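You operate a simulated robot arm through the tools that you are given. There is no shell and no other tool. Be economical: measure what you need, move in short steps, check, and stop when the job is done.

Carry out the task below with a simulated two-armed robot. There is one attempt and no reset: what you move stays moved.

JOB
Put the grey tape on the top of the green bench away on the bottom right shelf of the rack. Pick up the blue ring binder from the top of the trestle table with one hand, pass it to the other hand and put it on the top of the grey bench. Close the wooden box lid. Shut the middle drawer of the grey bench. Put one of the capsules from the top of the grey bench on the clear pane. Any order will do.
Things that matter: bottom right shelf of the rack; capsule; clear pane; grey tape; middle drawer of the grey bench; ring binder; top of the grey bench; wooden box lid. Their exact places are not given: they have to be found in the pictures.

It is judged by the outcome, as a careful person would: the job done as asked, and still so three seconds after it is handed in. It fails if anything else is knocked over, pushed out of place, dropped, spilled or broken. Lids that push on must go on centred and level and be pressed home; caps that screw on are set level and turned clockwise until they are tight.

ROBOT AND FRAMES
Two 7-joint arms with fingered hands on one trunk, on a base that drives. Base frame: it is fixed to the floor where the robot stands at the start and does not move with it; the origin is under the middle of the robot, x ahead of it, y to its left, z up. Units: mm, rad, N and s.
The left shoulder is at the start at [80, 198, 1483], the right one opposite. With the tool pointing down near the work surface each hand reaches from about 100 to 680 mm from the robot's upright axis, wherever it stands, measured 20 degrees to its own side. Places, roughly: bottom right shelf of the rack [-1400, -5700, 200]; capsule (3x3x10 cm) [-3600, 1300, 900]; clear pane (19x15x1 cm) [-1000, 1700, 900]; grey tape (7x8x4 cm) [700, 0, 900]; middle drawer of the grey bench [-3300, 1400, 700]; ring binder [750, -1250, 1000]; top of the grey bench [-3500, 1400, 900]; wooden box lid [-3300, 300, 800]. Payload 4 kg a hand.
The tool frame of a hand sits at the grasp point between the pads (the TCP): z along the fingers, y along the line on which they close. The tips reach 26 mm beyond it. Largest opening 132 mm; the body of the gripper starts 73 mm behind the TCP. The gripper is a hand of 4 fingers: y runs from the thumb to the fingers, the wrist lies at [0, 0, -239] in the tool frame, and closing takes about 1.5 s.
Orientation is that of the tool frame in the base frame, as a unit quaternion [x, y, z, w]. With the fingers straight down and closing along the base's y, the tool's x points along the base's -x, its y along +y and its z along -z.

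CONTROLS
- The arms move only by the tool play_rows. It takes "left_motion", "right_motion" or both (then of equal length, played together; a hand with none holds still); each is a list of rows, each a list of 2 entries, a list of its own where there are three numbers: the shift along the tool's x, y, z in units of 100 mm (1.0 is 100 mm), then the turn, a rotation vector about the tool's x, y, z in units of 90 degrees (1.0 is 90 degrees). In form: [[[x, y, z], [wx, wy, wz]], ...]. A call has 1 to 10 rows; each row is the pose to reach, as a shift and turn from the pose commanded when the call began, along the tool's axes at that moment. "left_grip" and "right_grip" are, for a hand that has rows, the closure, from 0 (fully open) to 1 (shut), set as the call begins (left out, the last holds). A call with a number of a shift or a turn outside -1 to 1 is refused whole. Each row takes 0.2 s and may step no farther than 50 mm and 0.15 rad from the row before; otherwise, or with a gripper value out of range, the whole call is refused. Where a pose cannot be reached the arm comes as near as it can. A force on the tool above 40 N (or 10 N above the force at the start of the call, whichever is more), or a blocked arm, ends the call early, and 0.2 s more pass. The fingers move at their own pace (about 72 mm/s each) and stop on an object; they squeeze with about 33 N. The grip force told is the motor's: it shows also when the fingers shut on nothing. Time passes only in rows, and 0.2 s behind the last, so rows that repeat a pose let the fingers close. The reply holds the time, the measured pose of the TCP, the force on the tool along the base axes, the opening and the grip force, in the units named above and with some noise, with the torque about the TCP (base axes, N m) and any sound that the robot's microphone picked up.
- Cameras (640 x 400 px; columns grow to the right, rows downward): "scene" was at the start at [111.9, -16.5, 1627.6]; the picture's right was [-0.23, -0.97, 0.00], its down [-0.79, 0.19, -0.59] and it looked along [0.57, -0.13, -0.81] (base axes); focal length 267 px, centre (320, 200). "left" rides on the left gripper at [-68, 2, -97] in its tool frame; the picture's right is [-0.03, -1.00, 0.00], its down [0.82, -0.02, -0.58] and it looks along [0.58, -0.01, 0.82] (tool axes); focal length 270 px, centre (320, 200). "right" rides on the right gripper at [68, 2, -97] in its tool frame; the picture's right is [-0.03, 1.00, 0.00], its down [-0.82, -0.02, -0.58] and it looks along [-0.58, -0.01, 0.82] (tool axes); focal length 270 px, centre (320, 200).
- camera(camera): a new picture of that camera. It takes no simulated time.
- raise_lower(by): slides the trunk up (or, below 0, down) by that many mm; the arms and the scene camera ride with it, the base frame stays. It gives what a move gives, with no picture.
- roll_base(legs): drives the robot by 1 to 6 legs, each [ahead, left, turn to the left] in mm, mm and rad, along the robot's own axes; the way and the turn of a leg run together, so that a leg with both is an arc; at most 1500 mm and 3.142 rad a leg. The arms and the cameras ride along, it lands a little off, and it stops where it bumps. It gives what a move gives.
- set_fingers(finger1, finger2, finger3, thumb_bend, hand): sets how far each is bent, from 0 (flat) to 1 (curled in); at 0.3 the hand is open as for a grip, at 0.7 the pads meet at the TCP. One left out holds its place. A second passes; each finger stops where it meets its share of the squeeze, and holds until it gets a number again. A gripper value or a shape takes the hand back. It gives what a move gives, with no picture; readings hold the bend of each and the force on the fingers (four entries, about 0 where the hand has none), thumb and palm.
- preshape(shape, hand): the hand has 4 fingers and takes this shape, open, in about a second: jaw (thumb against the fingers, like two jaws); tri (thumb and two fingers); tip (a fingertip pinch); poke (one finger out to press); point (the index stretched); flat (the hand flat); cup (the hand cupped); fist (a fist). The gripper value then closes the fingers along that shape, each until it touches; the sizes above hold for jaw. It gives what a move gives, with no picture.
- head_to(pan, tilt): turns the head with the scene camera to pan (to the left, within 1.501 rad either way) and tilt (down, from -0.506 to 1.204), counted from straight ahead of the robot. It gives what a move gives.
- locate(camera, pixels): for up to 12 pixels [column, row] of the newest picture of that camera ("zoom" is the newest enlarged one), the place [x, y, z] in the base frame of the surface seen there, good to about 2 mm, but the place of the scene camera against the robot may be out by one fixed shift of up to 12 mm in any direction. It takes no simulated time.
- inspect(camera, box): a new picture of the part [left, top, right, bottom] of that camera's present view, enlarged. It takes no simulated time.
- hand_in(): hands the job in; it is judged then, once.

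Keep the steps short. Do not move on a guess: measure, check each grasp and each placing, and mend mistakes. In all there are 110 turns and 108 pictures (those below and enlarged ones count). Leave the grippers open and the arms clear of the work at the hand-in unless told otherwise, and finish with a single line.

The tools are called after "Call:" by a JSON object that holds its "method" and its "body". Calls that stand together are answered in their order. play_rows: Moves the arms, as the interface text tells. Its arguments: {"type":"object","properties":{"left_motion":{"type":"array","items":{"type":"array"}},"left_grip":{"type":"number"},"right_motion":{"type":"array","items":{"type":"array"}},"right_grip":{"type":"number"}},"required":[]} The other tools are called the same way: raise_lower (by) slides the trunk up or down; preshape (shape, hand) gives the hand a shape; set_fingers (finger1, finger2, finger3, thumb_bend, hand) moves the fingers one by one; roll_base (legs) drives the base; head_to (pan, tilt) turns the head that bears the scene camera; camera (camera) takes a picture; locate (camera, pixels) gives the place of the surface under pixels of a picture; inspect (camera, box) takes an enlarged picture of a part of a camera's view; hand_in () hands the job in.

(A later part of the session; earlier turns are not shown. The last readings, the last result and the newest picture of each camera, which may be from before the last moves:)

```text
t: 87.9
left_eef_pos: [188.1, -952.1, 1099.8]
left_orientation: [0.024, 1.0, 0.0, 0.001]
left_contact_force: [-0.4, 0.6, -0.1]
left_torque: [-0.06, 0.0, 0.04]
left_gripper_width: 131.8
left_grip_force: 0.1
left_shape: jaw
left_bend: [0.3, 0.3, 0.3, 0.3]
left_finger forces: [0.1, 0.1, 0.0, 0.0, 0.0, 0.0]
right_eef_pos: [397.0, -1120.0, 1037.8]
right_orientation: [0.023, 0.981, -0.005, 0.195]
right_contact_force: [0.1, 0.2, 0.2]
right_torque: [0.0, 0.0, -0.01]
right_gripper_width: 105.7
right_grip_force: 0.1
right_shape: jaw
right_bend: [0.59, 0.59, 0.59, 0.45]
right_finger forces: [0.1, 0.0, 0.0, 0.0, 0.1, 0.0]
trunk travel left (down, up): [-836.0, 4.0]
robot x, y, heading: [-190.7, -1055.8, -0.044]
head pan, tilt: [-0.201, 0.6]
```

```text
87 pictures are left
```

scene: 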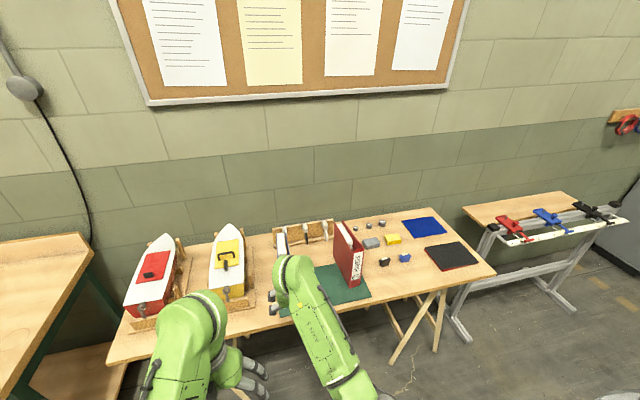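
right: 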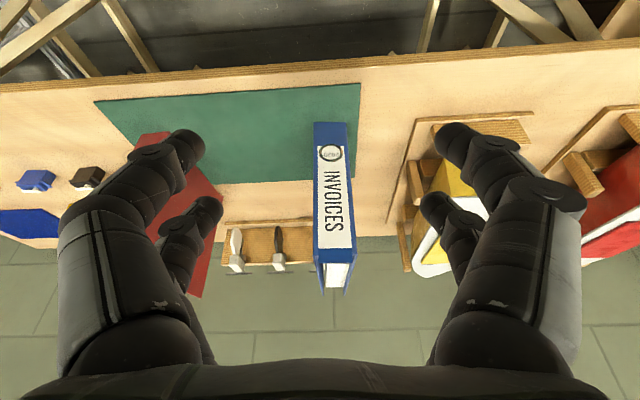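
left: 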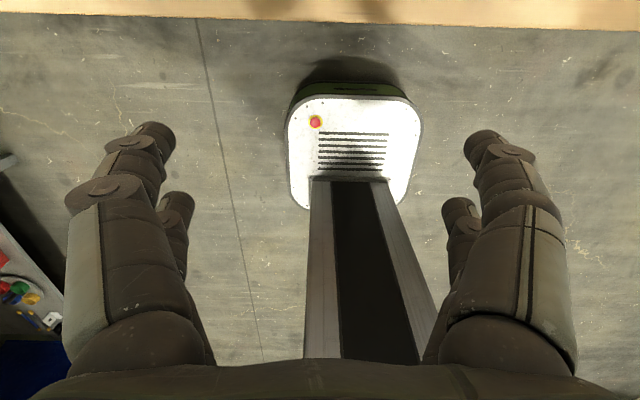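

Call:
{"method": "locate", "body": {"camera": "right", "pixels": [[316, 262], [353, 262], [314, 125], [347, 125], [322, 288], [346, 288], [315, 240], [355, 240], [337, 275], [250, 120], [300, 60], [415, 230]]}}

Call:
{"method": "inspect", "body": {"camera": "right", "box": [220, 90, 420, 310]}}

```text
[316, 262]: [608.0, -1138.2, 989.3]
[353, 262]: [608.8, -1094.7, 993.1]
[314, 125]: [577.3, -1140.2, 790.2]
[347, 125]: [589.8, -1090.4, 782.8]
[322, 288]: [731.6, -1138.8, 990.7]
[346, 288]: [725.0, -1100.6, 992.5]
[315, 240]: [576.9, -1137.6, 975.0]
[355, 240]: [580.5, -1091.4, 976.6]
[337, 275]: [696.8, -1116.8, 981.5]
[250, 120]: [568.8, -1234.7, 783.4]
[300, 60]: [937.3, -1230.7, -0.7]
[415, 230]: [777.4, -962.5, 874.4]
```

```text
1.82 times, centred on (320, 200) of right
```

zoom: 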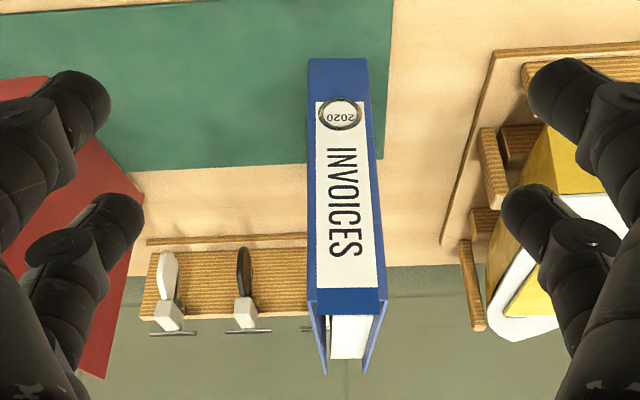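

The binder stands upright: spine at x≈577, y -1140…-1091 (≈48 thick), z 783…992. Before going in I check neighbours for finger clearance.

Call:
{"method": "locate", "body": {"camera": "right", "pixels": [[215, 190], [210, 210], [195, 290], [150, 138], [410, 200], [420, 130], [460, 180], [345, 70], [240, 270], [440, 200], [337, 288]]}}

Call:
{"method": "play_rows", "body": {"right_motion": [[[-0.11, 0, -0.27], [0, 0, 0]], [[-0.23, 0, -0.554], [0, 0, 0]], [[-0.23, 0, -0.554], [0, 0, 0]]], "right_grip": 0}}

Call:
{"method": "roll_base", "body": {"legs": [[0, -20, 0.044]]}}

Call:
{"method": "camera", "body": {"camera": "right"}}

```text
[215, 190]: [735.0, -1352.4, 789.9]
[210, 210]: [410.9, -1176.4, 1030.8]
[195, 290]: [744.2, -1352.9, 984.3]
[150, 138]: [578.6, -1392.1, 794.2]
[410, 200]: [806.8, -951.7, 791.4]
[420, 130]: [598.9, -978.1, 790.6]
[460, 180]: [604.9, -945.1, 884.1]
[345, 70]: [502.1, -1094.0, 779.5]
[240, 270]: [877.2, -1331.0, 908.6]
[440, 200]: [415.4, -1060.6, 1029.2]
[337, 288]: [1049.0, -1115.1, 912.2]
```

```text
t: 88.7
left_eef_pos: [188.7, -950.5, 1099.8]
left_orientation: [0.023, 1.0, -0.001, 0.0]
left_contact_force: [-0.2, 0.6, -0.3]
left_torque: [0.0, 0.03, 0.03]
left_gripper_width: 131.6
left_grip_force: 0.0
left_shape: jaw
left_bend: [0.3, 0.3, 0.3, 0.3]
left_finger forces: [0.0, 0.0, 0.0, 0.0, 0.0, 0.1]
right_eef_pos: [397.3, -1120.2, 1097.7]
right_orientation: [0.023, 0.981, -0.004, 0.194]
right_contact_force: [-0.3, -0.7, -0.6]
right_torque: [-0.05, 0.0, 0.01]
right_gripper_width: 131.5
right_grip_force: 0.0
right_shape: jaw
right_bend: [0.3, 0.3, 0.3, 0.3]
right_finger forces: [0.1, 0.0, 0.0, 0.1, 0.0, 0.0]
trunk travel left (down, up): [-836.0, 4.0]
robot x, y, heading: [-187.7, -1055.6, -0.044]
head pan, tilt: [-0.201, 0.6]
```

```text
t: 89.5
left_eef_pos: [183.5, -952.0, 1099.1]
left_orientation: [0.002, 1.0, -0.001, 0.001]
left_contact_force: [0.6, -0.2, 0.2]
left_torque: [-0.06, 0.03, 0.01]
left_gripper_width: 131.9
left_grip_force: 0.2
left_shape: jaw
left_bend: [0.3, 0.3, 0.3, 0.3]
left_finger forces: [0.0, 0.0, 0.0, 0.0, 0.0, 0.0]
right_eef_pos: [400.6, -1111.4, 1097.3]
right_orientation: [0.001, 0.981, -0.002, 0.195]
right_contact_force: [0.7, 0.1, -0.5]
right_torque: [-0.04, 0.02, 0.0]
right_gripper_width: 132.3
right_grip_force: 0.0
right_shape: jaw
right_bend: [0.3, 0.3, 0.3, 0.3]
right_finger forces: [0.1, 0.0, 0.0, 0.0, 0.0, 0.0]
trunk travel left (down, up): [-836.0, 4.0]
robot x, y, heading: [-190.9, -1072.5, -0.003]
head pan, tilt: [-0.201, 0.6]
```

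```text
85 pictures are left
```

right: 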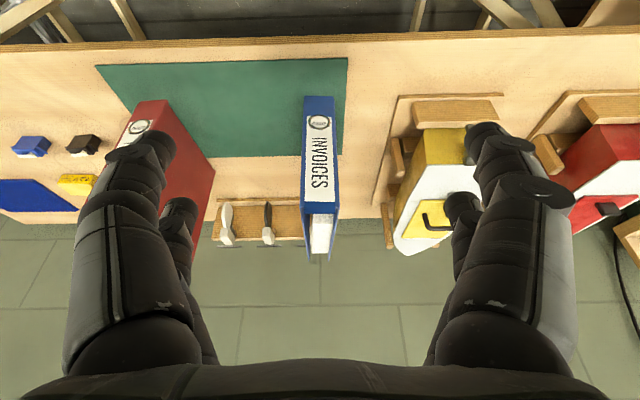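

Neighbours are far enough (boat base y≥-980, red binder y≤-1350). I locate the binder's far end, then drive ahead 225 mm at safe height.

Call:
{"method": "locate", "body": {"camera": "right", "pixels": [[307, 258], [312, 262], [331, 250], [303, 215], [337, 215], [320, 250], [304, 205], [338, 205], [20, 45], [330, 40]]}}

Call:
{"method": "roll_base", "body": {"legs": [[225, -3, 0]]}}

Call:
{"method": "camera", "body": {"camera": "right"}}

```text
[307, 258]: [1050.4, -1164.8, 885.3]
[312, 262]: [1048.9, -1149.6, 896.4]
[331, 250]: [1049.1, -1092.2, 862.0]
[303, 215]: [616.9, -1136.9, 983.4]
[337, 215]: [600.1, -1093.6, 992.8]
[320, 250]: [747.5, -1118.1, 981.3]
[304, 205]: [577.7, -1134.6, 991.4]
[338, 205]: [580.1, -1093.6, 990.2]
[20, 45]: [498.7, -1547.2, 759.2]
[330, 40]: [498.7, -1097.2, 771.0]
```

```text
t: 91.2
left_eef_pos: [405.4, -956.6, 1100.5]
left_orientation: [0.0, 1.0, 0.0, 0.004]
left_contact_force: [-0.2, -0.2, 0.0]
left_torque: [-0.01, -0.06, 0.05]
left_gripper_width: 132.0
left_grip_force: 0.0
left_shape: jaw
left_bend: [0.3, 0.3, 0.3, 0.3]
left_finger forces: [0.0, 0.0, 0.1, 0.0, 0.1, 0.0]
right_eef_pos: [623.7, -1117.0, 1101.0]
right_orientation: [0.0, 0.98, 0.0, 0.197]
right_contact_force: [-1.1, -0.3, 0.0]
right_torque: [0.0, 0.04, 0.01]
right_gripper_width: 132.1
right_grip_force: 0.0
right_shape: jaw
right_bend: [0.3, 0.3, 0.3, 0.3]
right_finger forces: [0.0, 0.0, 0.0, 0.0, 0.0, 0.1]
trunk travel left (down, up): [-836.0, 4.0]
robot x, y, heading: [38.7, -1079.1, -0.005]
head pan, tilt: [-0.201, 0.6]
```

```text
84 pictures are left
```

right: 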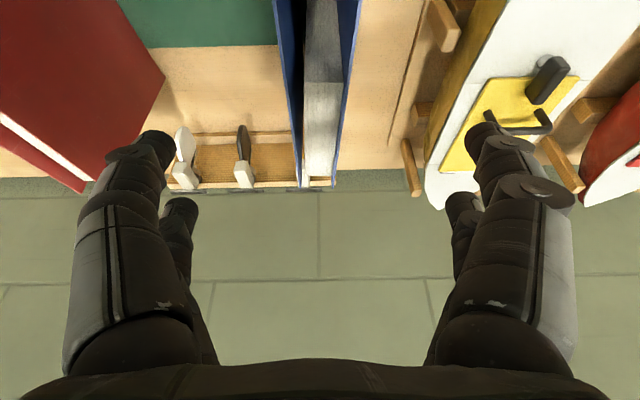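

Call:
{"method": "locate", "body": {"camera": "right", "pixels": [[301, 182], [333, 180], [292, 100], [347, 100], [320, 165], [415, 180], [440, 190], [350, 60]]}}

```text
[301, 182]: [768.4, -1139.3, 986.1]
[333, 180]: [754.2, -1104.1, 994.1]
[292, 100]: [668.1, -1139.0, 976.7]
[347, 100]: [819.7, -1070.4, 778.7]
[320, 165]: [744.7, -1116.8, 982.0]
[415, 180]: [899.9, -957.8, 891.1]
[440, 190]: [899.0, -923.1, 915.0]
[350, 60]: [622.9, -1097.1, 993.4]
```

The binder spans x 577–770, centre y -1117, top z 992. I descend straight to TCP (628,-1117,958), leaving room for the other hand.

Call:
{"method": "play_rows", "body": {"right_motion": [[[0.12, 0, 0.3], [0, 0, 0]], [[0.23, 0, 0.6], [0, 0, 0]], [[0.35, 0, 0.9], [0, 0, 0]]]}}

Call:
{"method": "camera", "body": {"camera": "right"}}

```text
t: 92.0
left_eef_pos: [410.6, -957.7, 1099.9]
left_orientation: [0.0, 1.0, 0.0, 0.002]
left_contact_force: [-0.3, 0.5, 0.9]
left_torque: [-0.03, -0.01, 0.02]
left_gripper_width: 131.9
left_grip_force: 0.0
left_shape: jaw
left_bend: [0.3, 0.3, 0.3, 0.3]
left_finger forces: [0.0, 0.0, 0.0, 0.0, 0.0, 0.1]
right_eef_pos: [630.5, -1117.4, 1002.1]
right_orientation: [-0.001, 0.981, 0.001, 0.195]
right_contact_force: [0.0, -0.5, 0.7]
right_torque: [0.0, -0.01, 0.03]
right_gripper_width: 131.8
right_grip_force: 0.0
right_shape: jaw
right_bend: [0.3, 0.3, 0.3, 0.3]
right_finger forces: [0.0, 0.1, 0.0, 0.1, 0.0, 0.1]
trunk travel left (down, up): [-836.0, 4.0]
robot x, y, heading: [39.7, -1075.1, -0.004]
head pan, tilt: [-0.201, 0.6]
```

```text
83 pictures are left
```

right: 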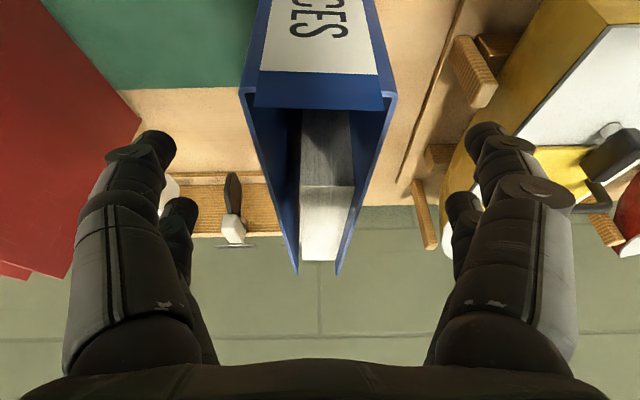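

Centred over the binder. I go down 44 mm more and close.

Call:
{"method": "play_rows", "body": {"right_motion": [[[0.09, 0, 0.2], [0, 0, 0]], [[0.17, 0, 0.405], [0, 0, 0]]]}}

Call:
{"method": "play_rows", "body": {"right_motion": [[[0, 0, 0], [0, 0, 0]], [[0, 0, 0], [0, 0, 0]], [[0, 0, 0], [0, 0, 0]], [[0, 0, 0], [0, 0, 0]], [[0, 0, 0], [0, 0, 0]], [[0, 0, 0], [0, 0, 0]], [[0, 0, 0], [0, 0, 0]], [[0, 0, 0], [0, 0, 0]]], "right_grip": 1}}

Call:
{"method": "camera", "body": {"camera": "right"}}

```text
t: 92.7
left_eef_pos: [410.0, -957.2, 1098.7]
left_orientation: [0.0, 1.0, 0.0, 0.002]
left_contact_force: [0.0, -0.6, 0.8]
left_torque: [-0.01, 0.02, 0.0]
left_gripper_width: 131.8
left_grip_force: 0.0
left_shape: jaw
left_bend: [0.3, 0.3, 0.3, 0.3]
left_finger forces: [0.0, 0.1, 0.1, 0.1, 0.0, 0.0]
right_eef_pos: [628.2, -1116.9, 958.1]
right_orientation: [0.0, 0.981, 0.0, 0.195]
right_contact_force: [-0.7, 0.3, 0.9]
right_torque: [-0.02, 0.0, 0.01]
right_gripper_width: 131.7
right_grip_force: 0.1
right_shape: jaw
right_bend: [0.3, 0.3, 0.3, 0.3]
right_finger forces: [0.1, 0.0, 0.0, 0.0, 0.0, 0.0]
trunk travel left (down, up): [-836.0, 4.0]
robot x, y, heading: [39.0, -1076.3, -0.001]
head pan, tilt: [-0.201, 0.6]
```

```text
t: 94.5
left_eef_pos: [411.2, -958.0, 1099.1]
left_orientation: [-0.001, 1.0, 0.0, 0.002]
left_contact_force: [-0.8, 0.3, -0.2]
left_torque: [-0.04, 0.03, 0.01]
left_gripper_width: 131.8
left_grip_force: 0.1
left_shape: jaw
left_bend: [0.3, 0.3, 0.3, 0.3]
left_finger forces: [0.1, 0.1, 0.0, 0.0, 0.1, 0.0]
right_eef_pos: [629.3, -1117.1, 956.6]
right_orientation: [-0.001, 0.981, 0.001, 0.194]
right_contact_force: [0.4, -0.6, 0.3]
right_torque: [-0.09, 0.06, -0.06]
right_gripper_width: 39.8
right_grip_force: 33.0
right_shape: jaw
right_bend: [0.74, 0.74, 0.74, 0.7]
right_finger forces: [29.6, 29.8, 29.9, 0.0, 30.6, 0.0]
trunk travel left (down, up): [-836.0, 4.0]
robot x, y, heading: [42.2, -1072.3, -0.002]
head pan, tilt: [-0.201, 0.6]
```

```text
82 pictures are left
```

right: 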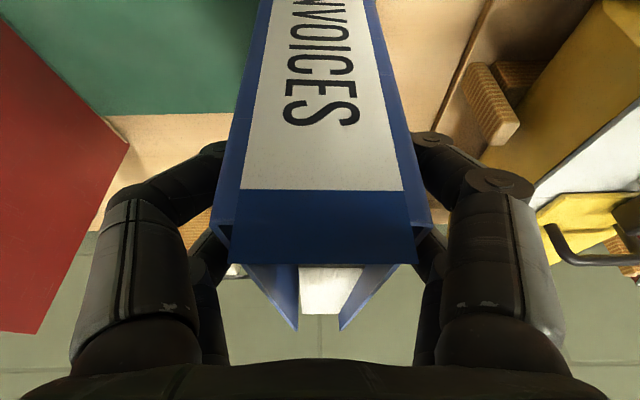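

Gripped (33 N at 40 mm). I lift 100 mm and check the hold.

Call:
{"method": "play_rows", "body": {"right_motion": [[[-0.1, 0, -0.23], [0, 0, 0]], [[-0.2, 0, -0.46], [0, 0, 0]], [[-0.29, 0, -0.69], [0, 0, 0]], [[-0.386, 0, -0.922], [0, 0, 0]]]}}

Call:
{"method": "camera", "body": {"camera": "right"}}

```text
t: 95.5
left_eef_pos: [410.9, -955.4, 1099.0]
left_orientation: [0.0, 1.0, 0.0, 0.001]
left_contact_force: [-1.0, 0.0, 0.2]
left_torque: [-0.02, 0.02, -0.03]
left_gripper_width: 132.1
left_grip_force: 0.1
left_shape: jaw
left_bend: [0.3, 0.3, 0.3, 0.3]
left_finger forces: [0.0, 0.0, 0.0, 0.0, 0.0, 0.1]
right_eef_pos: [630.2, -1116.0, 1055.2]
right_orientation: [0.0, 0.981, 0.0, 0.194]
right_contact_force: [-0.4, 0.0, -3.9]
right_torque: [0.01, 0.21, 0.0]
right_gripper_width: 39.7
right_grip_force: 33.0
right_shape: jaw
right_bend: [0.74, 0.74, 0.74, 0.7]
right_finger forces: [30.3, 30.2, 29.8, 0.1, 30.8, 0.0]
trunk travel left (down, up): [-836.0, 4.0]
robot x, y, heading: [43.3, -1074.9, 0.002]
head pan, tilt: [-0.201, 0.6]
```

```text
81 pictures are left
```

right: 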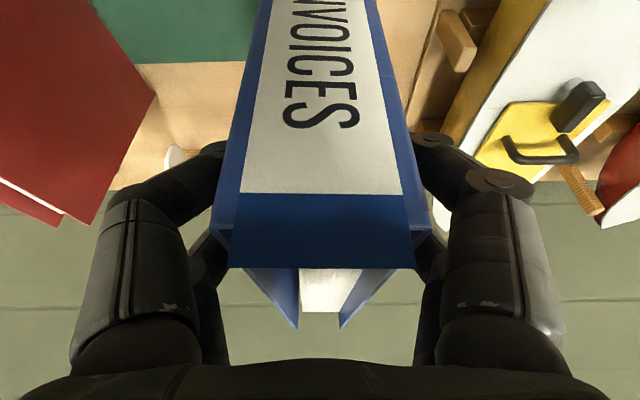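

Firmly held. I back off 700 mm into free space, then turn the right hand about the vertical so the binder's free end points left towards the other hand.

Call:
{"method": "roll_base", "body": {"legs": [[-700, 0, 0]]}}

Call:
{"method": "play_rows", "body": {"right_motion": [[[0.083, 0, -0.035], [-0.0347, 0, -0.083]], [[0.166, 0, -0.069], [-0.0694, 0, -0.166]], [[0.249, 0, -0.104], [-0.104, 0, -0.249]], [[0.332, 0, -0.139], [-0.139, 0, -0.332]], [[0.415, 0, -0.174], [-0.174, 0, -0.415]], [[0.498, 0, -0.208], [-0.208, 0, -0.498]], [[0.581, 0, -0.243], [-0.243, 0, -0.581]], [[0.664, 0, -0.278], [-0.278, 0, -0.664]], [[0.747, 0, -0.312], [-0.312, 0, -0.747]], [[0.83, 0, -0.347], [-0.347, 0, -0.83]]]}}

Call:
{"method": "head_to", "body": {"pan": 0, "tilt": 0.9}}

Call:
{"method": "camera", "body": {"camera": "scene"}}

```text
t: 99.3
left_eef_pos: [-296.5, -956.7, 1097.9]
left_orientation: [0.001, 1.0, 0.0, 0.0]
left_contact_force: [0.2, -0.1, -0.5]
left_torque: [-0.02, 0.01, 0.03]
left_gripper_width: 132.1
left_grip_force: 0.1
left_shape: jaw
left_bend: [0.3, 0.3, 0.3, 0.3]
left_finger forces: [0.0, 0.0, 0.0, 0.0, 0.0, 0.0]
right_eef_pos: [-77.9, -1116.0, 1054.4]
right_orientation: [0.001, 0.981, 0.0, 0.194]
right_contact_force: [0.1, 0.1, -4.3]
right_torque: [0.0, 0.24, 0.01]
right_gripper_width: 39.8
right_grip_force: 32.8
right_shape: jaw
right_bend: [0.74, 0.74, 0.74, 0.7]
right_finger forces: [30.2, 30.2, 29.8, 0.1, 30.8, 0.1]
trunk travel left (down, up): [-836.0, 4.0]
robot x, y, heading: [-668.6, -1078.6, -0.006]
head pan, tilt: [-0.201, 0.6]
```

```text
t: 101.5
left_eef_pos: [-298.8, -956.6, 1099.2]
left_orientation: [0.002, 1.0, 0.0, 0.001]
left_contact_force: [0.8, 0.6, 0.4]
left_torque: [-0.03, 0.0, 0.0]
left_gripper_width: 132.3
left_grip_force: 0.1
left_shape: jaw
left_bend: [0.3, 0.3, 0.3, 0.3]
left_finger forces: [0.0, 0.1, 0.0, 0.1, 0.0, 0.0]
right_eef_pos: [-169.4, -1116.1, 1056.8]
right_orientation: [-0.637, 0.746, 0.13, 0.148]
right_contact_force: [-0.7, 0.0, -4.1]
right_torque: [-0.18, 0.05, -0.02]
right_gripper_width: 40.1
right_grip_force: 33.3
right_shape: jaw
right_bend: [0.74, 0.74, 0.74, 0.7]
right_finger forces: [30.2, 30.3, 29.8, 0.0, 30.8, 0.1]
trunk travel left (down, up): [-836.0, 4.0]
robot x, y, heading: [-669.0, -1077.4, -0.001]
head pan, tilt: [-0.201, 0.6]
```

```text
t: 102.3
left_eef_pos: [-298.1, -956.9, 1098.6]
left_orientation: [0.001, 1.0, -0.001, 0.0]
left_contact_force: [-0.1, 0.4, -0.4]
left_torque: [0.0, -0.02, 0.01]
left_gripper_width: 132.0
left_grip_force: 0.1
left_shape: jaw
left_bend: [0.3, 0.3, 0.3, 0.3]
left_finger forces: [0.0, 0.0, 0.1, 0.0, 0.0, 0.0]
right_eef_pos: [-168.2, -1116.2, 1055.5]
right_orientation: [-0.636, 0.747, 0.129, 0.147]
right_contact_force: [-0.6, 0.1, -5.1]
right_torque: [-0.16, 0.03, -0.01]
right_gripper_width: 39.8
right_grip_force: 33.3
right_shape: jaw
right_bend: [0.74, 0.74, 0.74, 0.7]
right_finger forces: [30.2, 30.2, 29.8, 0.0, 30.7, 0.0]
trunk travel left (down, up): [-836.0, 4.0]
robot x, y, heading: [-672.6, -1078.2, -0.003]
head pan, tilt: [0.0, 0.901]
```

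```text
80 pictures are left
```

scene: 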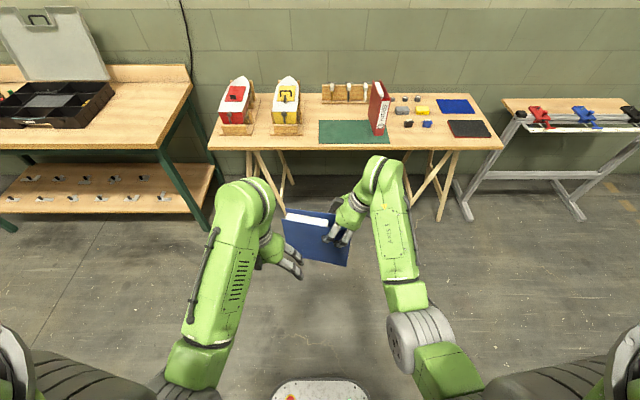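

Handover geometry: the binder's free half points left. I yaw the left hand +81° so it closes across the binder's thickness with its camera on the outside, then lean it outwards.

Call:
{"method": "play_rows", "body": {"left_motion": [[[0, 0, 0], [0, 0, -0.09]], [[0, 0, 0], [0, 0, -0.18]], [[0, 0, 0], [0, 0, -0.27]], [[0, 0, 0], [0, 0, -0.36]], [[0, 0, 0], [0, 0, -0.45]], [[0, 0, 0], [0, 0, -0.54]], [[0, 0, 0], [0, 0, -0.63]], [[0, 0, 0], [0, 0, -0.72]], [[0, 0, 0], [0, 0, -0.81]], [[0, 0, 0], [0, 0, -0.9]]]}}

Call:
{"method": "camera", "body": {"camera": "left"}}

```text
t: 104.5
left_eef_pos: [-298.3, -957.0, 1099.6]
left_orientation: [-0.649, 0.761, -0.001, 0.001]
left_contact_force: [0.8, 0.0, 0.0]
left_torque: [0.02, 0.02, 0.02]
left_gripper_width: 131.9
left_grip_force: 0.0
left_shape: jaw
left_bend: [0.3, 0.3, 0.3, 0.3]
left_finger forces: [0.1, 0.0, 0.0, 0.0, 0.0, 0.1]
right_eef_pos: [-169.3, -1116.3, 1056.9]
right_orientation: [-0.635, 0.747, 0.129, 0.148]
right_contact_force: [-0.1, -0.1, -5.1]
right_torque: [-0.2, 0.0, 0.01]
right_gripper_width: 39.8
right_grip_force: 33.2
right_shape: jaw
right_bend: [0.74, 0.74, 0.74, 0.7]
right_finger forces: [30.2, 30.3, 29.9, 0.0, 30.9, 0.0]
trunk travel left (down, up): [-836.0, 4.0]
robot x, y, heading: [-672.0, -1073.9, -0.002]
head pan, tilt: [0.0, 0.901]
```

```text
79 pictures are left
```

left: 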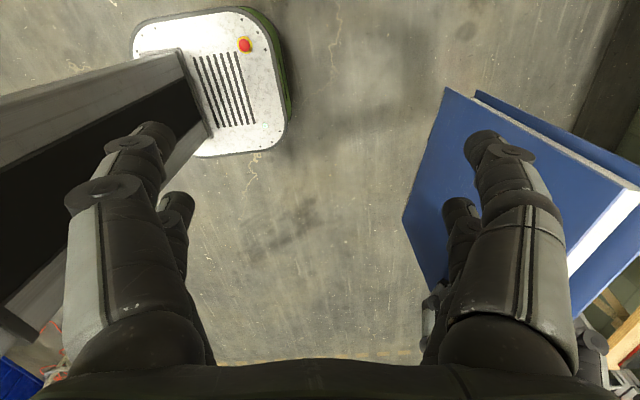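

I lower the right hand with the binder by 80 mm so the left can pass above, and lean the left hand outwards at the same time.

Call:
{"method": "play_rows", "body": {"right_motion": [[[0.1, 0, 0.25], [0, 0, 0]], [[0.21, 0, 0.5], [0, 0, 0]], [[0.31, 0, 0.74], [0, 0, 0]]], "left_motion": [[[0, 0, 0], [0, 0.085, 0]], [[0, 0, 0], [0, 0.17, 0]], [[0, 0, 0], [0, 0.25, 0]]]}}

```text
t: 105.3
left_eef_pos: [-298.6, -956.0, 1097.9]
left_orientation: [-0.636, 0.746, -0.127, -0.149]
left_contact_force: [-0.2, 0.4, -0.6]
left_torque: [-0.03, 0.01, -0.01]
left_gripper_width: 131.8
left_grip_force: 0.1
left_shape: jaw
left_bend: [0.3, 0.3, 0.3, 0.3]
left_finger forces: [0.0, 0.0, 0.1, 0.0, 0.0, 0.0]
right_eef_pos: [-168.4, -1116.5, 976.0]
right_orientation: [-0.636, 0.746, 0.13, 0.148]
right_contact_force: [1.0, 0.0, -3.8]
right_torque: [-0.18, 0.05, -0.02]
right_gripper_width: 39.8
right_grip_force: 32.8
right_shape: jaw
right_bend: [0.74, 0.74, 0.74, 0.7]
right_finger forces: [30.2, 30.3, 29.9, 0.0, 30.9, 0.0]
trunk travel left (down, up): [-836.0, 4.0]
robot x, y, heading: [-669.0, -1072.9, 0.0]
head pan, tilt: [0.0, 0.901]
```

Orientation is right (pointing down and to the right). I move the left hand over the binder's free half in two calls, then look.

Call:
{"method": "play_rows", "body": {"left_motion": [[[0.1, -0.38, 0.04], [0, 0, 0]], [[0.21, -0.765, 0.0875], [0, 0, 0]]]}}

Call:
{"method": "play_rows", "body": {"left_motion": [[[0.1, -0.38, 0.04], [0, 0, 0]], [[0.21, -0.765, 0.0875], [0, 0, 0]]]}}

Call:
{"method": "camera", "body": {"camera": "left"}}

```text
t: 105.9
left_eef_pos: [-224.1, -991.8, 1097.3]
left_orientation: [-0.636, 0.746, -0.126, -0.149]
left_contact_force: [1.0, 0.5, -0.5]
left_torque: [0.02, 0.03, 0.01]
left_gripper_width: 131.8
left_grip_force: 0.0
left_shape: jaw
left_bend: [0.3, 0.3, 0.3, 0.3]
left_finger forces: [0.0, 0.1, 0.0, 0.0, 0.0, 0.0]
right_eef_pos: [-167.1, -1117.1, 974.3]
right_orientation: [-0.635, 0.747, 0.13, 0.147]
right_contact_force: [-0.2, -1.4, -4.6]
right_torque: [-0.16, 0.06, -0.01]
right_gripper_width: 39.6
right_grip_force: 32.8
right_shape: jaw
right_bend: [0.74, 0.74, 0.74, 0.7]
right_finger forces: [30.1, 30.2, 29.9, 0.0, 30.8, 0.0]
trunk travel left (down, up): [-836.0, 4.0]
robot x, y, heading: [-671.5, -1076.7, -0.002]
head pan, tilt: [0.0, 0.901]
```

```text
t: 106.5
left_eef_pos: [-153.8, -1029.3, 1095.7]
left_orientation: [-0.636, 0.747, -0.126, -0.15]
left_contact_force: [-0.1, 0.3, -0.7]
left_torque: [-0.01, 0.03, 0.01]
left_gripper_width: 131.8
left_grip_force: 0.2
left_shape: jaw
left_bend: [0.3, 0.3, 0.3, 0.3]
left_finger forces: [0.1, 0.0, 0.0, 0.0, 0.0, 0.1]
right_eef_pos: [-166.4, -1117.1, 973.8]
right_orientation: [-0.636, 0.747, 0.131, 0.147]
right_contact_force: [0.0, -0.3, -4.9]
right_torque: [-0.16, 0.05, 0.0]
right_gripper_width: 39.7
right_grip_force: 32.9
right_shape: jaw
right_bend: [0.74, 0.74, 0.74, 0.7]
right_finger forces: [30.2, 30.2, 29.9, 0.0, 30.9, 0.0]
trunk travel left (down, up): [-836.0, 4.0]
robot x, y, heading: [-670.8, -1074.5, -0.001]
head pan, tilt: [0.0, 0.901]
```

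```text
78 pictures are left
```

left: 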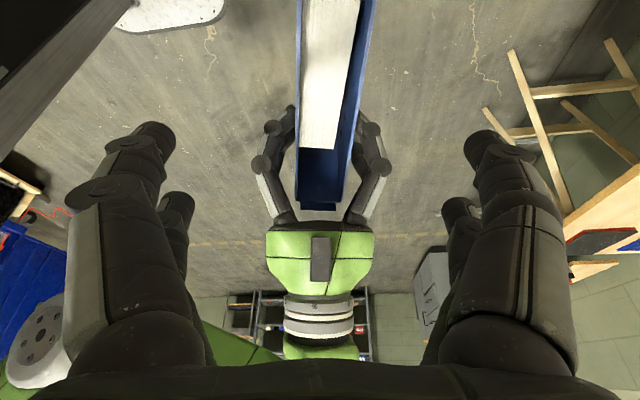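

Call:
{"method": "locate", "body": {"camera": "left", "pixels": [[298, 60], [361, 60], [299, 5], [373, 5], [297, 150], [345, 190], [297, 200], [343, 200]]}}

```text
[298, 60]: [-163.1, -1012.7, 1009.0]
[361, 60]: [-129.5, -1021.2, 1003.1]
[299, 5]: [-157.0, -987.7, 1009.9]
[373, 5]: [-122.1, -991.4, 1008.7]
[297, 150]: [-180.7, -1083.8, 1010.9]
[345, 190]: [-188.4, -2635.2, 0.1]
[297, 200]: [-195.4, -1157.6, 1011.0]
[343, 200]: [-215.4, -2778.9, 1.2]
```

Binder top is at z 1010 and my fingers straddle it. I descend in two calls and close the left hand.

Call:
{"method": "play_rows", "body": {"left_motion": [[[-0.14, -0.05, 0.3], [0, 0, 0]], [[-0.28, -0.05, 0.6], [0, 0, 0]], [[-0.41, -0.05, 0.9], [0, 0, 0]]]}}

Call:
{"method": "play_rows", "body": {"left_motion": [[[-0.09, 0, 0.2], [0, 0, 0]], [[-0.09, 0, 0.2], [0, 0, 0]]]}}

Call:
{"method": "camera", "body": {"camera": "left"}}

```text
t: 107.3
left_eef_pos: [-148.4, -1021.7, 998.1]
left_orientation: [-0.636, 0.746, -0.128, -0.149]
left_contact_force: [0.7, 0.4, 0.0]
left_torque: [0.01, 0.01, 0.01]
left_gripper_width: 131.8
left_grip_force: 0.1
left_shape: jaw
left_bend: [0.3, 0.3, 0.3, 0.3]
left_finger forces: [0.1, 0.1, 0.0, 0.0, 0.0, 0.0]
right_eef_pos: [-168.2, -1117.4, 976.7]
right_orientation: [-0.636, 0.747, 0.129, 0.147]
right_contact_force: [-0.2, 0.4, -4.8]
right_torque: [-0.18, 0.02, -0.03]
right_gripper_width: 40.0
right_grip_force: 32.9
right_shape: jaw
right_bend: [0.74, 0.74, 0.74, 0.7]
right_finger forces: [30.2, 30.3, 29.9, 0.1, 30.8, 0.0]
trunk travel left (down, up): [-836.0, 4.0]
robot x, y, heading: [-671.2, -1077.3, -0.002]
head pan, tilt: [0.0, 0.901]
```

```text
t: 107.9
left_eef_pos: [-148.5, -1021.8, 976.1]
left_orientation: [-0.636, 0.747, -0.127, -0.148]
left_contact_force: [0.5, 0.3, 0.3]
left_torque: [-0.01, 0.04, -0.01]
left_gripper_width: 132.2
left_grip_force: 0.1
left_shape: jaw
left_bend: [0.3, 0.3, 0.3, 0.3]
left_finger forces: [0.0, 0.1, 0.0, 0.0, 0.0, 0.0]
right_eef_pos: [-168.1, -1116.9, 974.4]
right_orientation: [-0.635, 0.747, 0.129, 0.149]
right_contact_force: [0.2, -0.8, -4.6]
right_torque: [-0.2, 0.06, 0.01]
right_gripper_width: 39.8
right_grip_force: 33.5
right_shape: jaw
right_bend: [0.74, 0.74, 0.74, 0.7]
right_finger forces: [30.2, 30.4, 29.9, 0.0, 30.8, 0.0]
trunk travel left (down, up): [-836.0, 4.0]
robot x, y, heading: [-669.0, -1077.0, -0.001]
head pan, tilt: [0.0, 0.901]
```

```text
77 pictures are left
```

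left: 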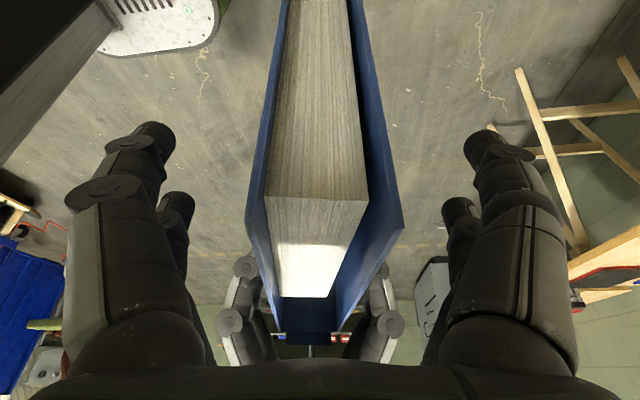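

Well centred. I close the left hand.

Call:
{"method": "play_rows", "body": {"left_motion": [[[0, 0, 0], [0, 0, 0]], [[0, 0, 0], [0, 0, 0]], [[0, 0, 0], [0, 0, 0]], [[0, 0, 0], [0, 0, 0]], [[0, 0, 0], [0, 0, 0]], [[0, 0, 0], [0, 0, 0]], [[0, 0, 0], [0, 0, 0]], [[0, 0, 0], [0, 0, 0]]], "left_grip": 1}}

Call:
{"method": "camera", "body": {"camera": "left"}}

```text
t: 109.7
left_eef_pos: [-150.3, -1021.2, 977.8]
left_orientation: [-0.636, 0.747, -0.127, -0.148]
left_contact_force: [-0.4, -0.8, 0.2]
left_torque: [0.08, 0.0, -0.02]
left_gripper_width: 34.0
left_grip_force: 32.9
left_shape: jaw
left_bend: [0.74, 0.74, 0.73, 0.7]
left_finger forces: [30.0, 29.8, 29.6, 0.0, 30.2, 0.1]
right_eef_pos: [-168.1, -1115.8, 977.1]
right_orientation: [-0.635, 0.747, 0.129, 0.148]
right_contact_force: [0.7, 0.0, -2.1]
right_torque: [-0.12, 0.01, 0.01]
right_gripper_width: 39.7
right_grip_force: 33.1
right_shape: jaw
right_bend: [0.74, 0.74, 0.74, 0.7]
right_finger forces: [30.0, 30.3, 29.9, 0.0, 30.9, 0.0]
trunk travel left (down, up): [-836.0, 4.0]
robot x, y, heading: [-671.3, -1074.3, -0.003]
head pan, tilt: [0.0, 0.901]
```

```text
76 pictures are left
```

left: 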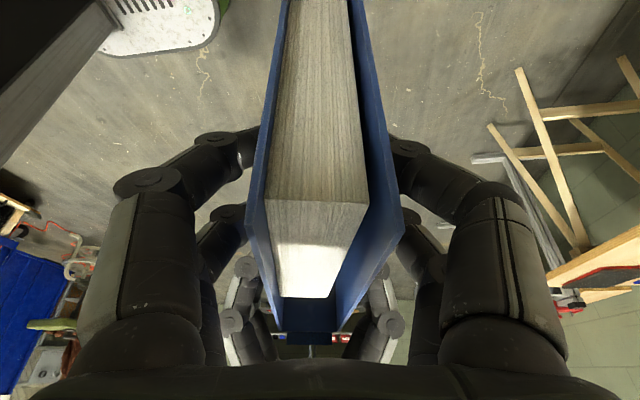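

Left grips at 33 N. I open the right hand, then draw it away along its own axis.

Call:
{"method": "play_rows", "body": {"right_motion": [[[0, 0, 0], [0, 0, 0]], [[0, 0, 0], [0, 0, 0]], [[0, 0, 0], [0, 0, 0]], [[0, 0, 0], [0, 0, 0]], [[0, 0, 0], [0, 0, 0]], [[0, 0, 0], [0, 0, 0]], [[0, 0, -0.3], [0, 0, 0]], [[0, 0, -0.6], [0, 0, 0]], [[0, 0, -0.95], [0, 0, 0]]], "right_grip": 0}}

Call:
{"method": "camera", "body": {"camera": "scene"}}

```text
t: 111.7
left_eef_pos: [-149.3, -1021.9, 977.4]
left_orientation: [-0.636, 0.747, -0.127, -0.148]
left_contact_force: [0.4, 0.7, -0.4]
left_torque: [0.23, -0.04, -0.04]
left_gripper_width: 33.9
left_grip_force: 33.3
left_shape: jaw
left_bend: [0.74, 0.74, 0.73, 0.7]
left_finger forces: [30.6, 30.3, 29.9, 0.0, 31.2, 0.0]
right_eef_pos: [-175.0, -1152.7, 1062.2]
right_orientation: [-0.636, 0.746, 0.129, 0.147]
right_contact_force: [0.5, 0.1, -0.4]
right_torque: [-0.02, -0.01, 0.01]
right_gripper_width: 131.9
right_grip_force: 0.0
right_shape: jaw
right_bend: [0.3, 0.3, 0.3, 0.3]
right_finger forces: [0.0, 0.0, 0.0, 0.1, 0.0, 0.0]
trunk travel left (down, up): [-836.0, 4.0]
robot x, y, heading: [-670.9, -1077.7, -0.007]
head pan, tilt: [0.0, 0.901]
```

```text
75 pictures are left
```

scene: 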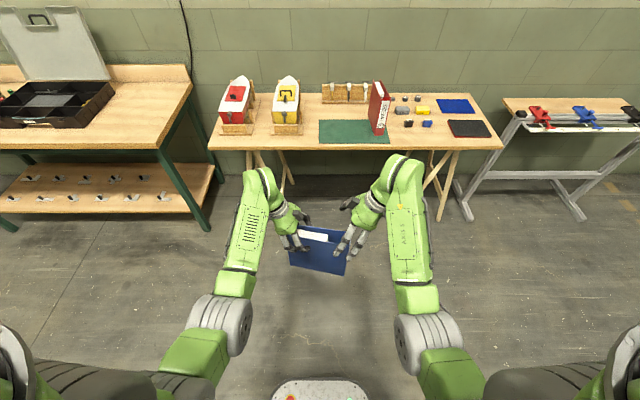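

Handover done. I swing the right hand away and back to pointing forward, then turn the robot round and look towards the grey bench.

Call:
{"method": "play_rows", "body": {"right_motion": [[[0.09, 0, -0.03], [0.0347, 0, 0.083]], [[0.18, 0, -0.06], [0.0694, 0, 0.166]], [[0.27, 0, -0.09], [0.104, 0, 0.249]], [[0.36, 0, -0.12], [0.139, 0, 0.332]], [[0.45, 0, -0.15], [0.174, 0, 0.415]], [[0.54, 0, -0.18], [0.208, 0, 0.498]], [[0.63, 0, -0.21], [0.243, 0, 0.581]], [[0.72, 0, -0.24], [0.278, 0, 0.664]], [[0.81, 0, -0.27], [0.312, 0, 0.747]], [[0.9, 0, -0.3], [0.347, 0, 0.83]]]}}

Call:
{"method": "roll_base", "body": {"legs": [[-100, 0, 0], [0, 0, 2.6]]}}

Call:
{"method": "head_to", "body": {"pan": 0, "tilt": 0.35}}

Call:
{"method": "camera", "body": {"camera": "scene"}}

```text
t: 113.9
left_eef_pos: [-149.9, -1022.0, 976.4]
left_orientation: [-0.636, 0.747, -0.127, -0.148]
left_contact_force: [0.0, -0.3, 0.2]
left_torque: [0.22, -0.06, -0.02]
left_gripper_width: 33.7
left_grip_force: 32.4
left_shape: jaw
left_bend: [0.74, 0.74, 0.73, 0.7]
left_finger forces: [30.7, 30.3, 29.8, 0.0, 31.3, 0.0]
right_eef_pos: [-191.6, -1245.6, 1057.1]
right_orientation: [0.003, 0.981, 0.0, 0.195]
right_contact_force: [-0.5, 0.3, -0.3]
right_torque: [-0.03, 0.0, 0.03]
right_gripper_width: 132.0
right_grip_force: 0.0
right_shape: jaw
right_bend: [0.3, 0.3, 0.3, 0.3]
right_finger forces: [0.0, 0.0, 0.0, 0.0, 0.1, 0.0]
trunk travel left (down, up): [-836.0, 4.0]
robot x, y, heading: [-669.0, -1073.3, -0.003]
head pan, tilt: [0.0, 0.901]
```

```text
t: 121.1
left_eef_pos: [-1227.1, -825.3, 976.6]
left_orientation: [0.902, 0.385, 0.178, -0.077]
left_contact_force: [0.1, 0.3, -4.3]
left_torque: [-0.18, 0.17, 0.01]
left_gripper_width: 33.3
left_grip_force: 32.8
left_shape: jaw
left_bend: [0.74, 0.74, 0.73, 0.7]
left_finger forces: [29.9, 29.2, 29.2, 0.0, 30.1, 0.1]
right_eef_pos: [-1064.5, -663.5, 1057.9]
right_orientation: [0.936, -0.294, -0.185, -0.058]
right_contact_force: [-0.5, -0.4, 0.9]
right_torque: [-0.01, 0.02, 0.0]
right_gripper_width: 131.8
right_grip_force: 0.0
right_shape: jaw
right_bend: [0.3, 0.3, 0.3, 0.3]
right_finger forces: [0.0, 0.1, 0.0, 0.0, 0.1, 0.0]
trunk travel left (down, up): [-836.0, 4.0]
robot x, y, heading: [-769.6, -1075.4, 2.536]
head pan, tilt: [0.0, 0.901]
```

```text
t: 122.0
left_eef_pos: [-1227.2, -824.4, 976.5]
left_orientation: [0.902, 0.384, 0.179, -0.077]
left_contact_force: [-0.8, -0.1, -3.7]
left_torque: [-0.19, 0.14, 0.01]
left_gripper_width: 33.4
left_grip_force: 33.2
left_shape: jaw
left_bend: [0.74, 0.74, 0.73, 0.7]
left_finger forces: [30.1, 29.3, 29.3, 0.1, 30.2, 0.1]
right_eef_pos: [-1065.9, -662.8, 1057.6]
right_orientation: [0.936, -0.294, -0.185, -0.058]
right_contact_force: [0.2, 1.1, -0.3]
right_torque: [0.02, 0.0, 0.0]
right_gripper_width: 131.7
right_grip_force: 0.0
right_shape: jaw
right_bend: [0.3, 0.3, 0.3, 0.3]
right_finger forces: [0.0, 0.0, 0.1, 0.0, 0.0, 0.0]
trunk travel left (down, up): [-836.0, 4.0]
robot x, y, heading: [-768.6, -1075.9, 2.534]
head pan, tilt: [0.0, 0.351]
```

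```text
74 pictures are left
```

scene: 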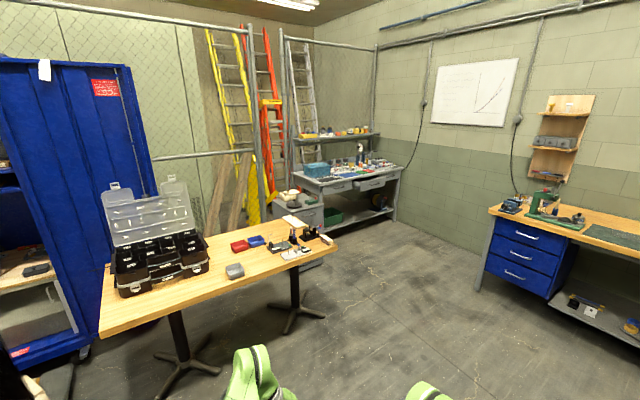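

The grey bench is in the back near (350,180); a table stands in between. I measure the route and look closer.

Call:
{"method": "locate", "body": {"camera": "scene", "pixels": [[330, 240], [100, 335], [320, 318], [395, 225], [330, 185], [395, 170], [375, 185], [295, 205], [470, 290], [380, 320], [270, 210], [345, 165]]}}

Call:
{"method": "inspect", "body": {"camera": "scene", "box": [240, 110, 440, 270]}}

```text
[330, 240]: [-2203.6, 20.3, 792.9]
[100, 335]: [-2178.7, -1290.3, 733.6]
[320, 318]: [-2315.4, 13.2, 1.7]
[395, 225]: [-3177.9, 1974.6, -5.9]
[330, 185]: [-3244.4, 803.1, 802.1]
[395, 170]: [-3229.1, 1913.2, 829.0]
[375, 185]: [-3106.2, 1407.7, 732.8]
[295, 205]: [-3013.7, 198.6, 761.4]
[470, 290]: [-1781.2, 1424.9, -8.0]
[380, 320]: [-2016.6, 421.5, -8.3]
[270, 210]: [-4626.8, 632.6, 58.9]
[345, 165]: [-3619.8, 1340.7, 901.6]
```

```text
2.50 times, centred on (340, 190) of scene
```

zoom: 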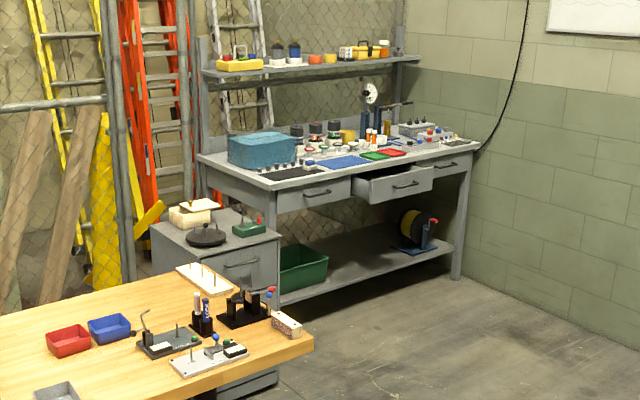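

Route: turn to face -x, strafe to y≈420, then advance between the table and the blue-drawer bench to about (-2270,1320).

Call:
{"method": "roll_base", "body": {"legs": [[0, 0, 0.6], [0, -1480, 0], [700, -350, 0], [750, -500, 0]]}}

Call:
{"method": "head_to", "body": {"pan": 0, "tilt": 0.55}}

Call:
{"method": "camera", "body": {"camera": "scene"}}

```text
t: 139.3
left_eef_pos: [-2740.8, 1227.6, 976.1]
left_orientation: [0.748, 0.634, 0.148, -0.127]
left_contact_force: [0.2, 0.0, -3.6]
left_torque: [-0.2, 0.06, 0.01]
left_gripper_width: 33.6
left_grip_force: 32.8
left_shape: jaw
left_bend: [0.74, 0.74, 0.73, 0.7]
left_finger forces: [30.0, 29.2, 29.3, 0.1, 30.1, 0.1]
right_eef_pos: [-2698.0, 1452.7, 1057.4]
right_orientation: [0.981, -0.003, -0.195, -0.001]
right_contact_force: [-0.5, -0.3, 0.3]
right_torque: [-0.02, 0.01, -0.02]
right_gripper_width: 131.7
right_grip_force: 0.1
right_shape: jaw
right_bend: [0.3, 0.3, 0.3, 0.3]
right_finger forces: [0.0, 0.0, 0.0, 0.1, 0.0, 0.1]
trunk travel left (down, up): [-836.0, 4.0]
robot x, y, heading: [-2221.2, 1278.4, 3.13]
head pan, tilt: [0.0, 0.351]
```

```text
t: 140.0
left_eef_pos: [-2741.6, 1228.5, 976.9]
left_orientation: [0.749, 0.634, 0.148, -0.126]
left_contact_force: [0.3, 0.1, -5.1]
left_torque: [-0.23, 0.04, -0.04]
left_gripper_width: 33.2
left_grip_force: 32.9
left_shape: jaw
left_bend: [0.74, 0.74, 0.73, 0.7]
left_finger forces: [30.1, 29.2, 29.3, 0.0, 30.1, 0.0]
right_eef_pos: [-2698.5, 1453.4, 1058.1]
right_orientation: [0.981, -0.004, -0.194, -0.001]
right_contact_force: [0.4, -0.4, 0.4]
right_torque: [0.01, -0.02, 0.0]
right_gripper_width: 132.3
right_grip_force: 0.1
right_shape: jaw
right_bend: [0.3, 0.3, 0.3, 0.3]
right_finger forces: [0.0, 0.0, 0.0, 0.0, 0.0, 0.0]
trunk travel left (down, up): [-836.0, 4.0]
robot x, y, heading: [-2219.2, 1282.6, 3.132]
head pan, tilt: [0.0, 0.55]
```

```text
72 pictures are left
```

scene: 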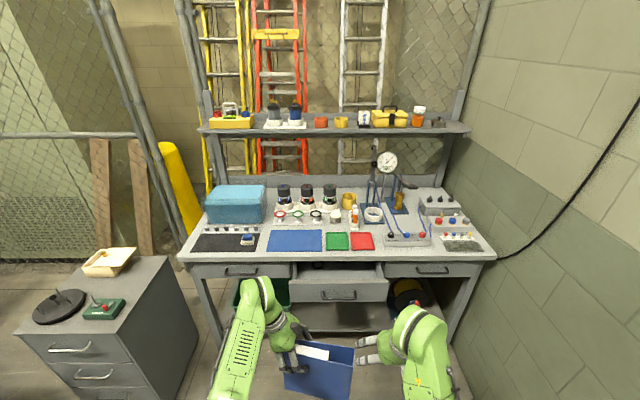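

Call:
{"method": "inspect", "body": {"camera": "scene", "box": [175, 165, 335, 265]}}

Call:
{"method": "inspect", "body": {"camera": "scene", "box": [320, 165, 500, 275]}}

Call:
{"method": "inspect", "body": {"camera": "scene", "box": [20, 230, 190, 340]}}

Call:
{"method": "locate", "body": {"camera": "scene", "pixels": [[270, 248], [295, 240], [320, 248], [270, 233], [320, 231], [350, 240], [370, 240], [230, 243], [385, 255], [340, 258], [340, 295], [235, 268]]}}

```text
4.00 times, centred on (255, 215) of scene
```

zoom: 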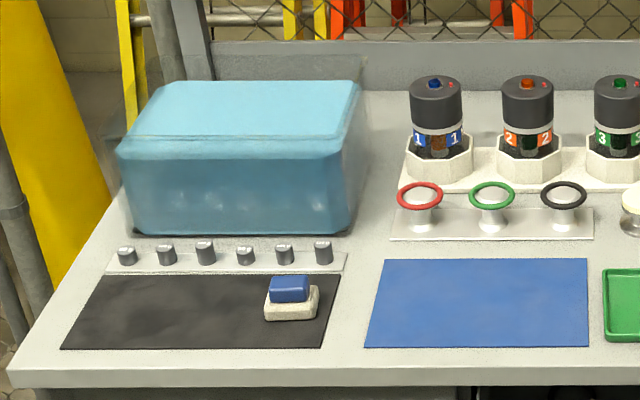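

```text
3.56 times, centred on (410, 220) of scene
```

zoom: 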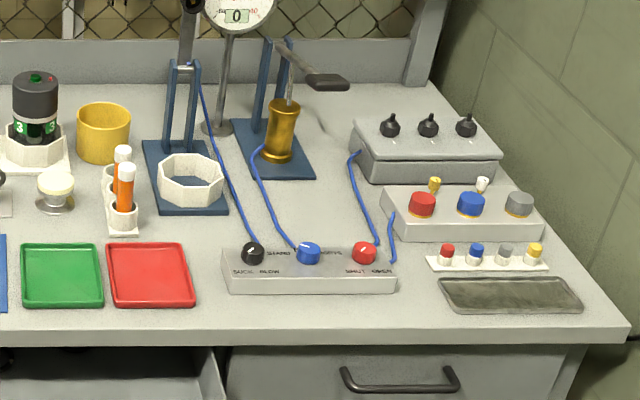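

```text
3.64 times, centred on (105, 285) of scene
```

zoom: 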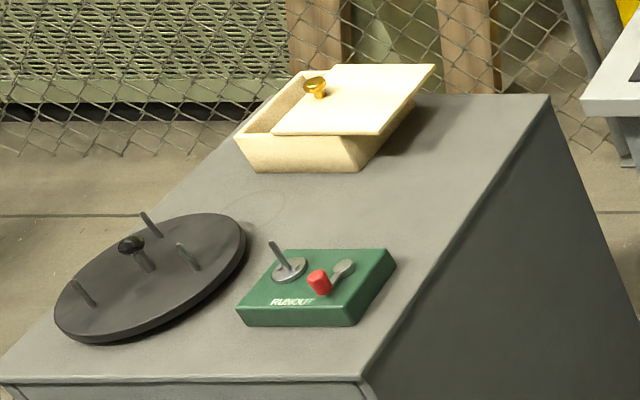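

```text
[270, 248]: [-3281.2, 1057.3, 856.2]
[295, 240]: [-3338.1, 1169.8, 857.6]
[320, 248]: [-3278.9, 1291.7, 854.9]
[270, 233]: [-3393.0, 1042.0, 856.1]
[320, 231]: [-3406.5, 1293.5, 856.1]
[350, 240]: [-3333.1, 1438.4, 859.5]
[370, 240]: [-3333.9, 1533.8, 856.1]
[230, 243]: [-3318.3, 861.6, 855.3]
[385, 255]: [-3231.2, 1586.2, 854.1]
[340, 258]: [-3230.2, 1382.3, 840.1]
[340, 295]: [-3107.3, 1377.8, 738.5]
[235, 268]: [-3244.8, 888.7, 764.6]
```

Call:
{"method": "locate", "body": {"camera": "scene", "pixels": [[355, 216], [354, 208], [284, 190], [307, 190], [329, 190], [330, 205], [284, 205], [283, 214], [336, 217], [349, 200], [297, 235], [322, 240]]}}

Call:
{"method": "inspect", "body": {"camera": "scene", "box": [265, 175, 375, 245]}}

```text
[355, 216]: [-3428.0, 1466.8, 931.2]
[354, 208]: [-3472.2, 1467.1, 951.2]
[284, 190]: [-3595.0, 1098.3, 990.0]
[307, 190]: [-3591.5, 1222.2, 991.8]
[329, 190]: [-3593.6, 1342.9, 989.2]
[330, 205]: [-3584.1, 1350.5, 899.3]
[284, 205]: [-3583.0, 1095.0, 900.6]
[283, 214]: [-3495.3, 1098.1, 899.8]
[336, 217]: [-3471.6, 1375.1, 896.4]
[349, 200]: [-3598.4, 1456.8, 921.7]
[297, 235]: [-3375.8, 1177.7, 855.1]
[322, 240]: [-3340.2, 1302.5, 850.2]
```

```text
5.71 times, centred on (320, 210) of scene
```

zoom: 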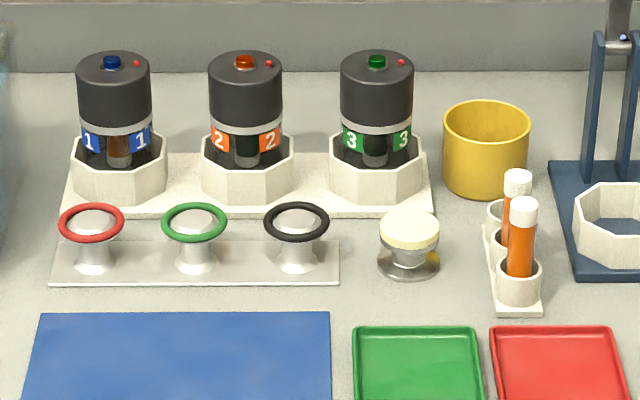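

Small "capsule" objects (≈3×3×10 cm) look like the orange tubes with white caps near (354,212). First the binder: I measure the bare strip in front of the control box at the right of the bench.

Call:
{"method": "locate", "body": {"camera": "scene", "pixels": [[375, 251], [444, 252], [383, 247], [430, 247], [404, 256], [404, 250], [440, 244], [384, 240], [430, 238], [405, 232], [460, 250]]}}

Call:
{"method": "play_rows", "body": {"left_motion": [[[0.13, 0, -0.31], [0, 0, 0]], [[0.26, 0, -0.62], [0, 0, 0]], [[0.384, 0, -0.922], [0, 0, 0]]]}}

Call:
{"method": "camera", "body": {"camera": "right"}}

```text
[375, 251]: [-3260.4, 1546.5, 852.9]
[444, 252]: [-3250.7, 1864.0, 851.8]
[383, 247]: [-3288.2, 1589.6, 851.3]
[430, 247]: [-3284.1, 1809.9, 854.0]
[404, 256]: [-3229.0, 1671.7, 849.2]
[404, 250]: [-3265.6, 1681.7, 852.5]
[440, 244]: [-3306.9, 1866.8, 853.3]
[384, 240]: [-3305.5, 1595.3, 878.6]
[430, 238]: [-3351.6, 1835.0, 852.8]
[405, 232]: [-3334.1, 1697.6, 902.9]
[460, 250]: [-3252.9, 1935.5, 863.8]
```

```text
t: 140.8
left_eef_pos: [-2741.8, 1228.2, 1075.5]
left_orientation: [0.748, 0.634, 0.148, -0.126]
left_contact_force: [-1.1, -6.3, -12.1]
left_torque: [-1.62, 0.24, -0.02]
left_gripper_width: 32.6
left_grip_force: 32.8
left_shape: jaw
left_bend: [0.75, 0.73, 0.72, 0.71]
left_finger forces: [38.1, 25.8, 28.0, 0.1, 35.8, 0.0]
right_eef_pos: [-2698.1, 1454.0, 1056.7]
right_orientation: [0.981, -0.005, -0.195, -0.001]
right_contact_force: [1.4, 6.7, 8.0]
right_torque: [-0.55, 0.22, -0.03]
right_gripper_width: 132.0
right_grip_force: 0.0
right_shape: jaw
right_bend: [0.33, 0.32, 0.3, 0.3]
right_finger forces: [2.0, 10.9, 0.1, 0.0, 0.0, 0.0]
trunk travel left (down, up): [-836.0, 4.0]
robot x, y, heading: [-2217.7, 1281.8, 3.135]
head pan, tilt: [0.0, 0.55]
```

```text
67 pictures are left
```

right: 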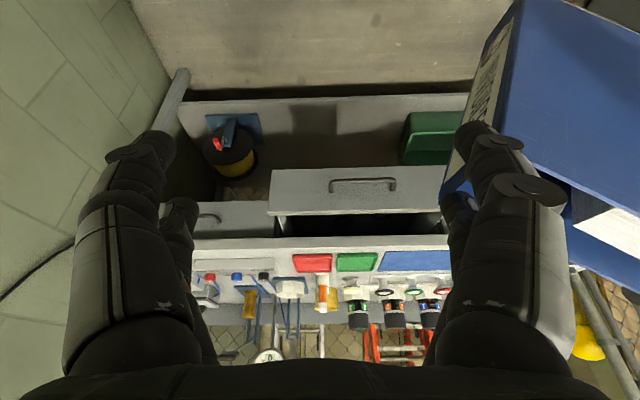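

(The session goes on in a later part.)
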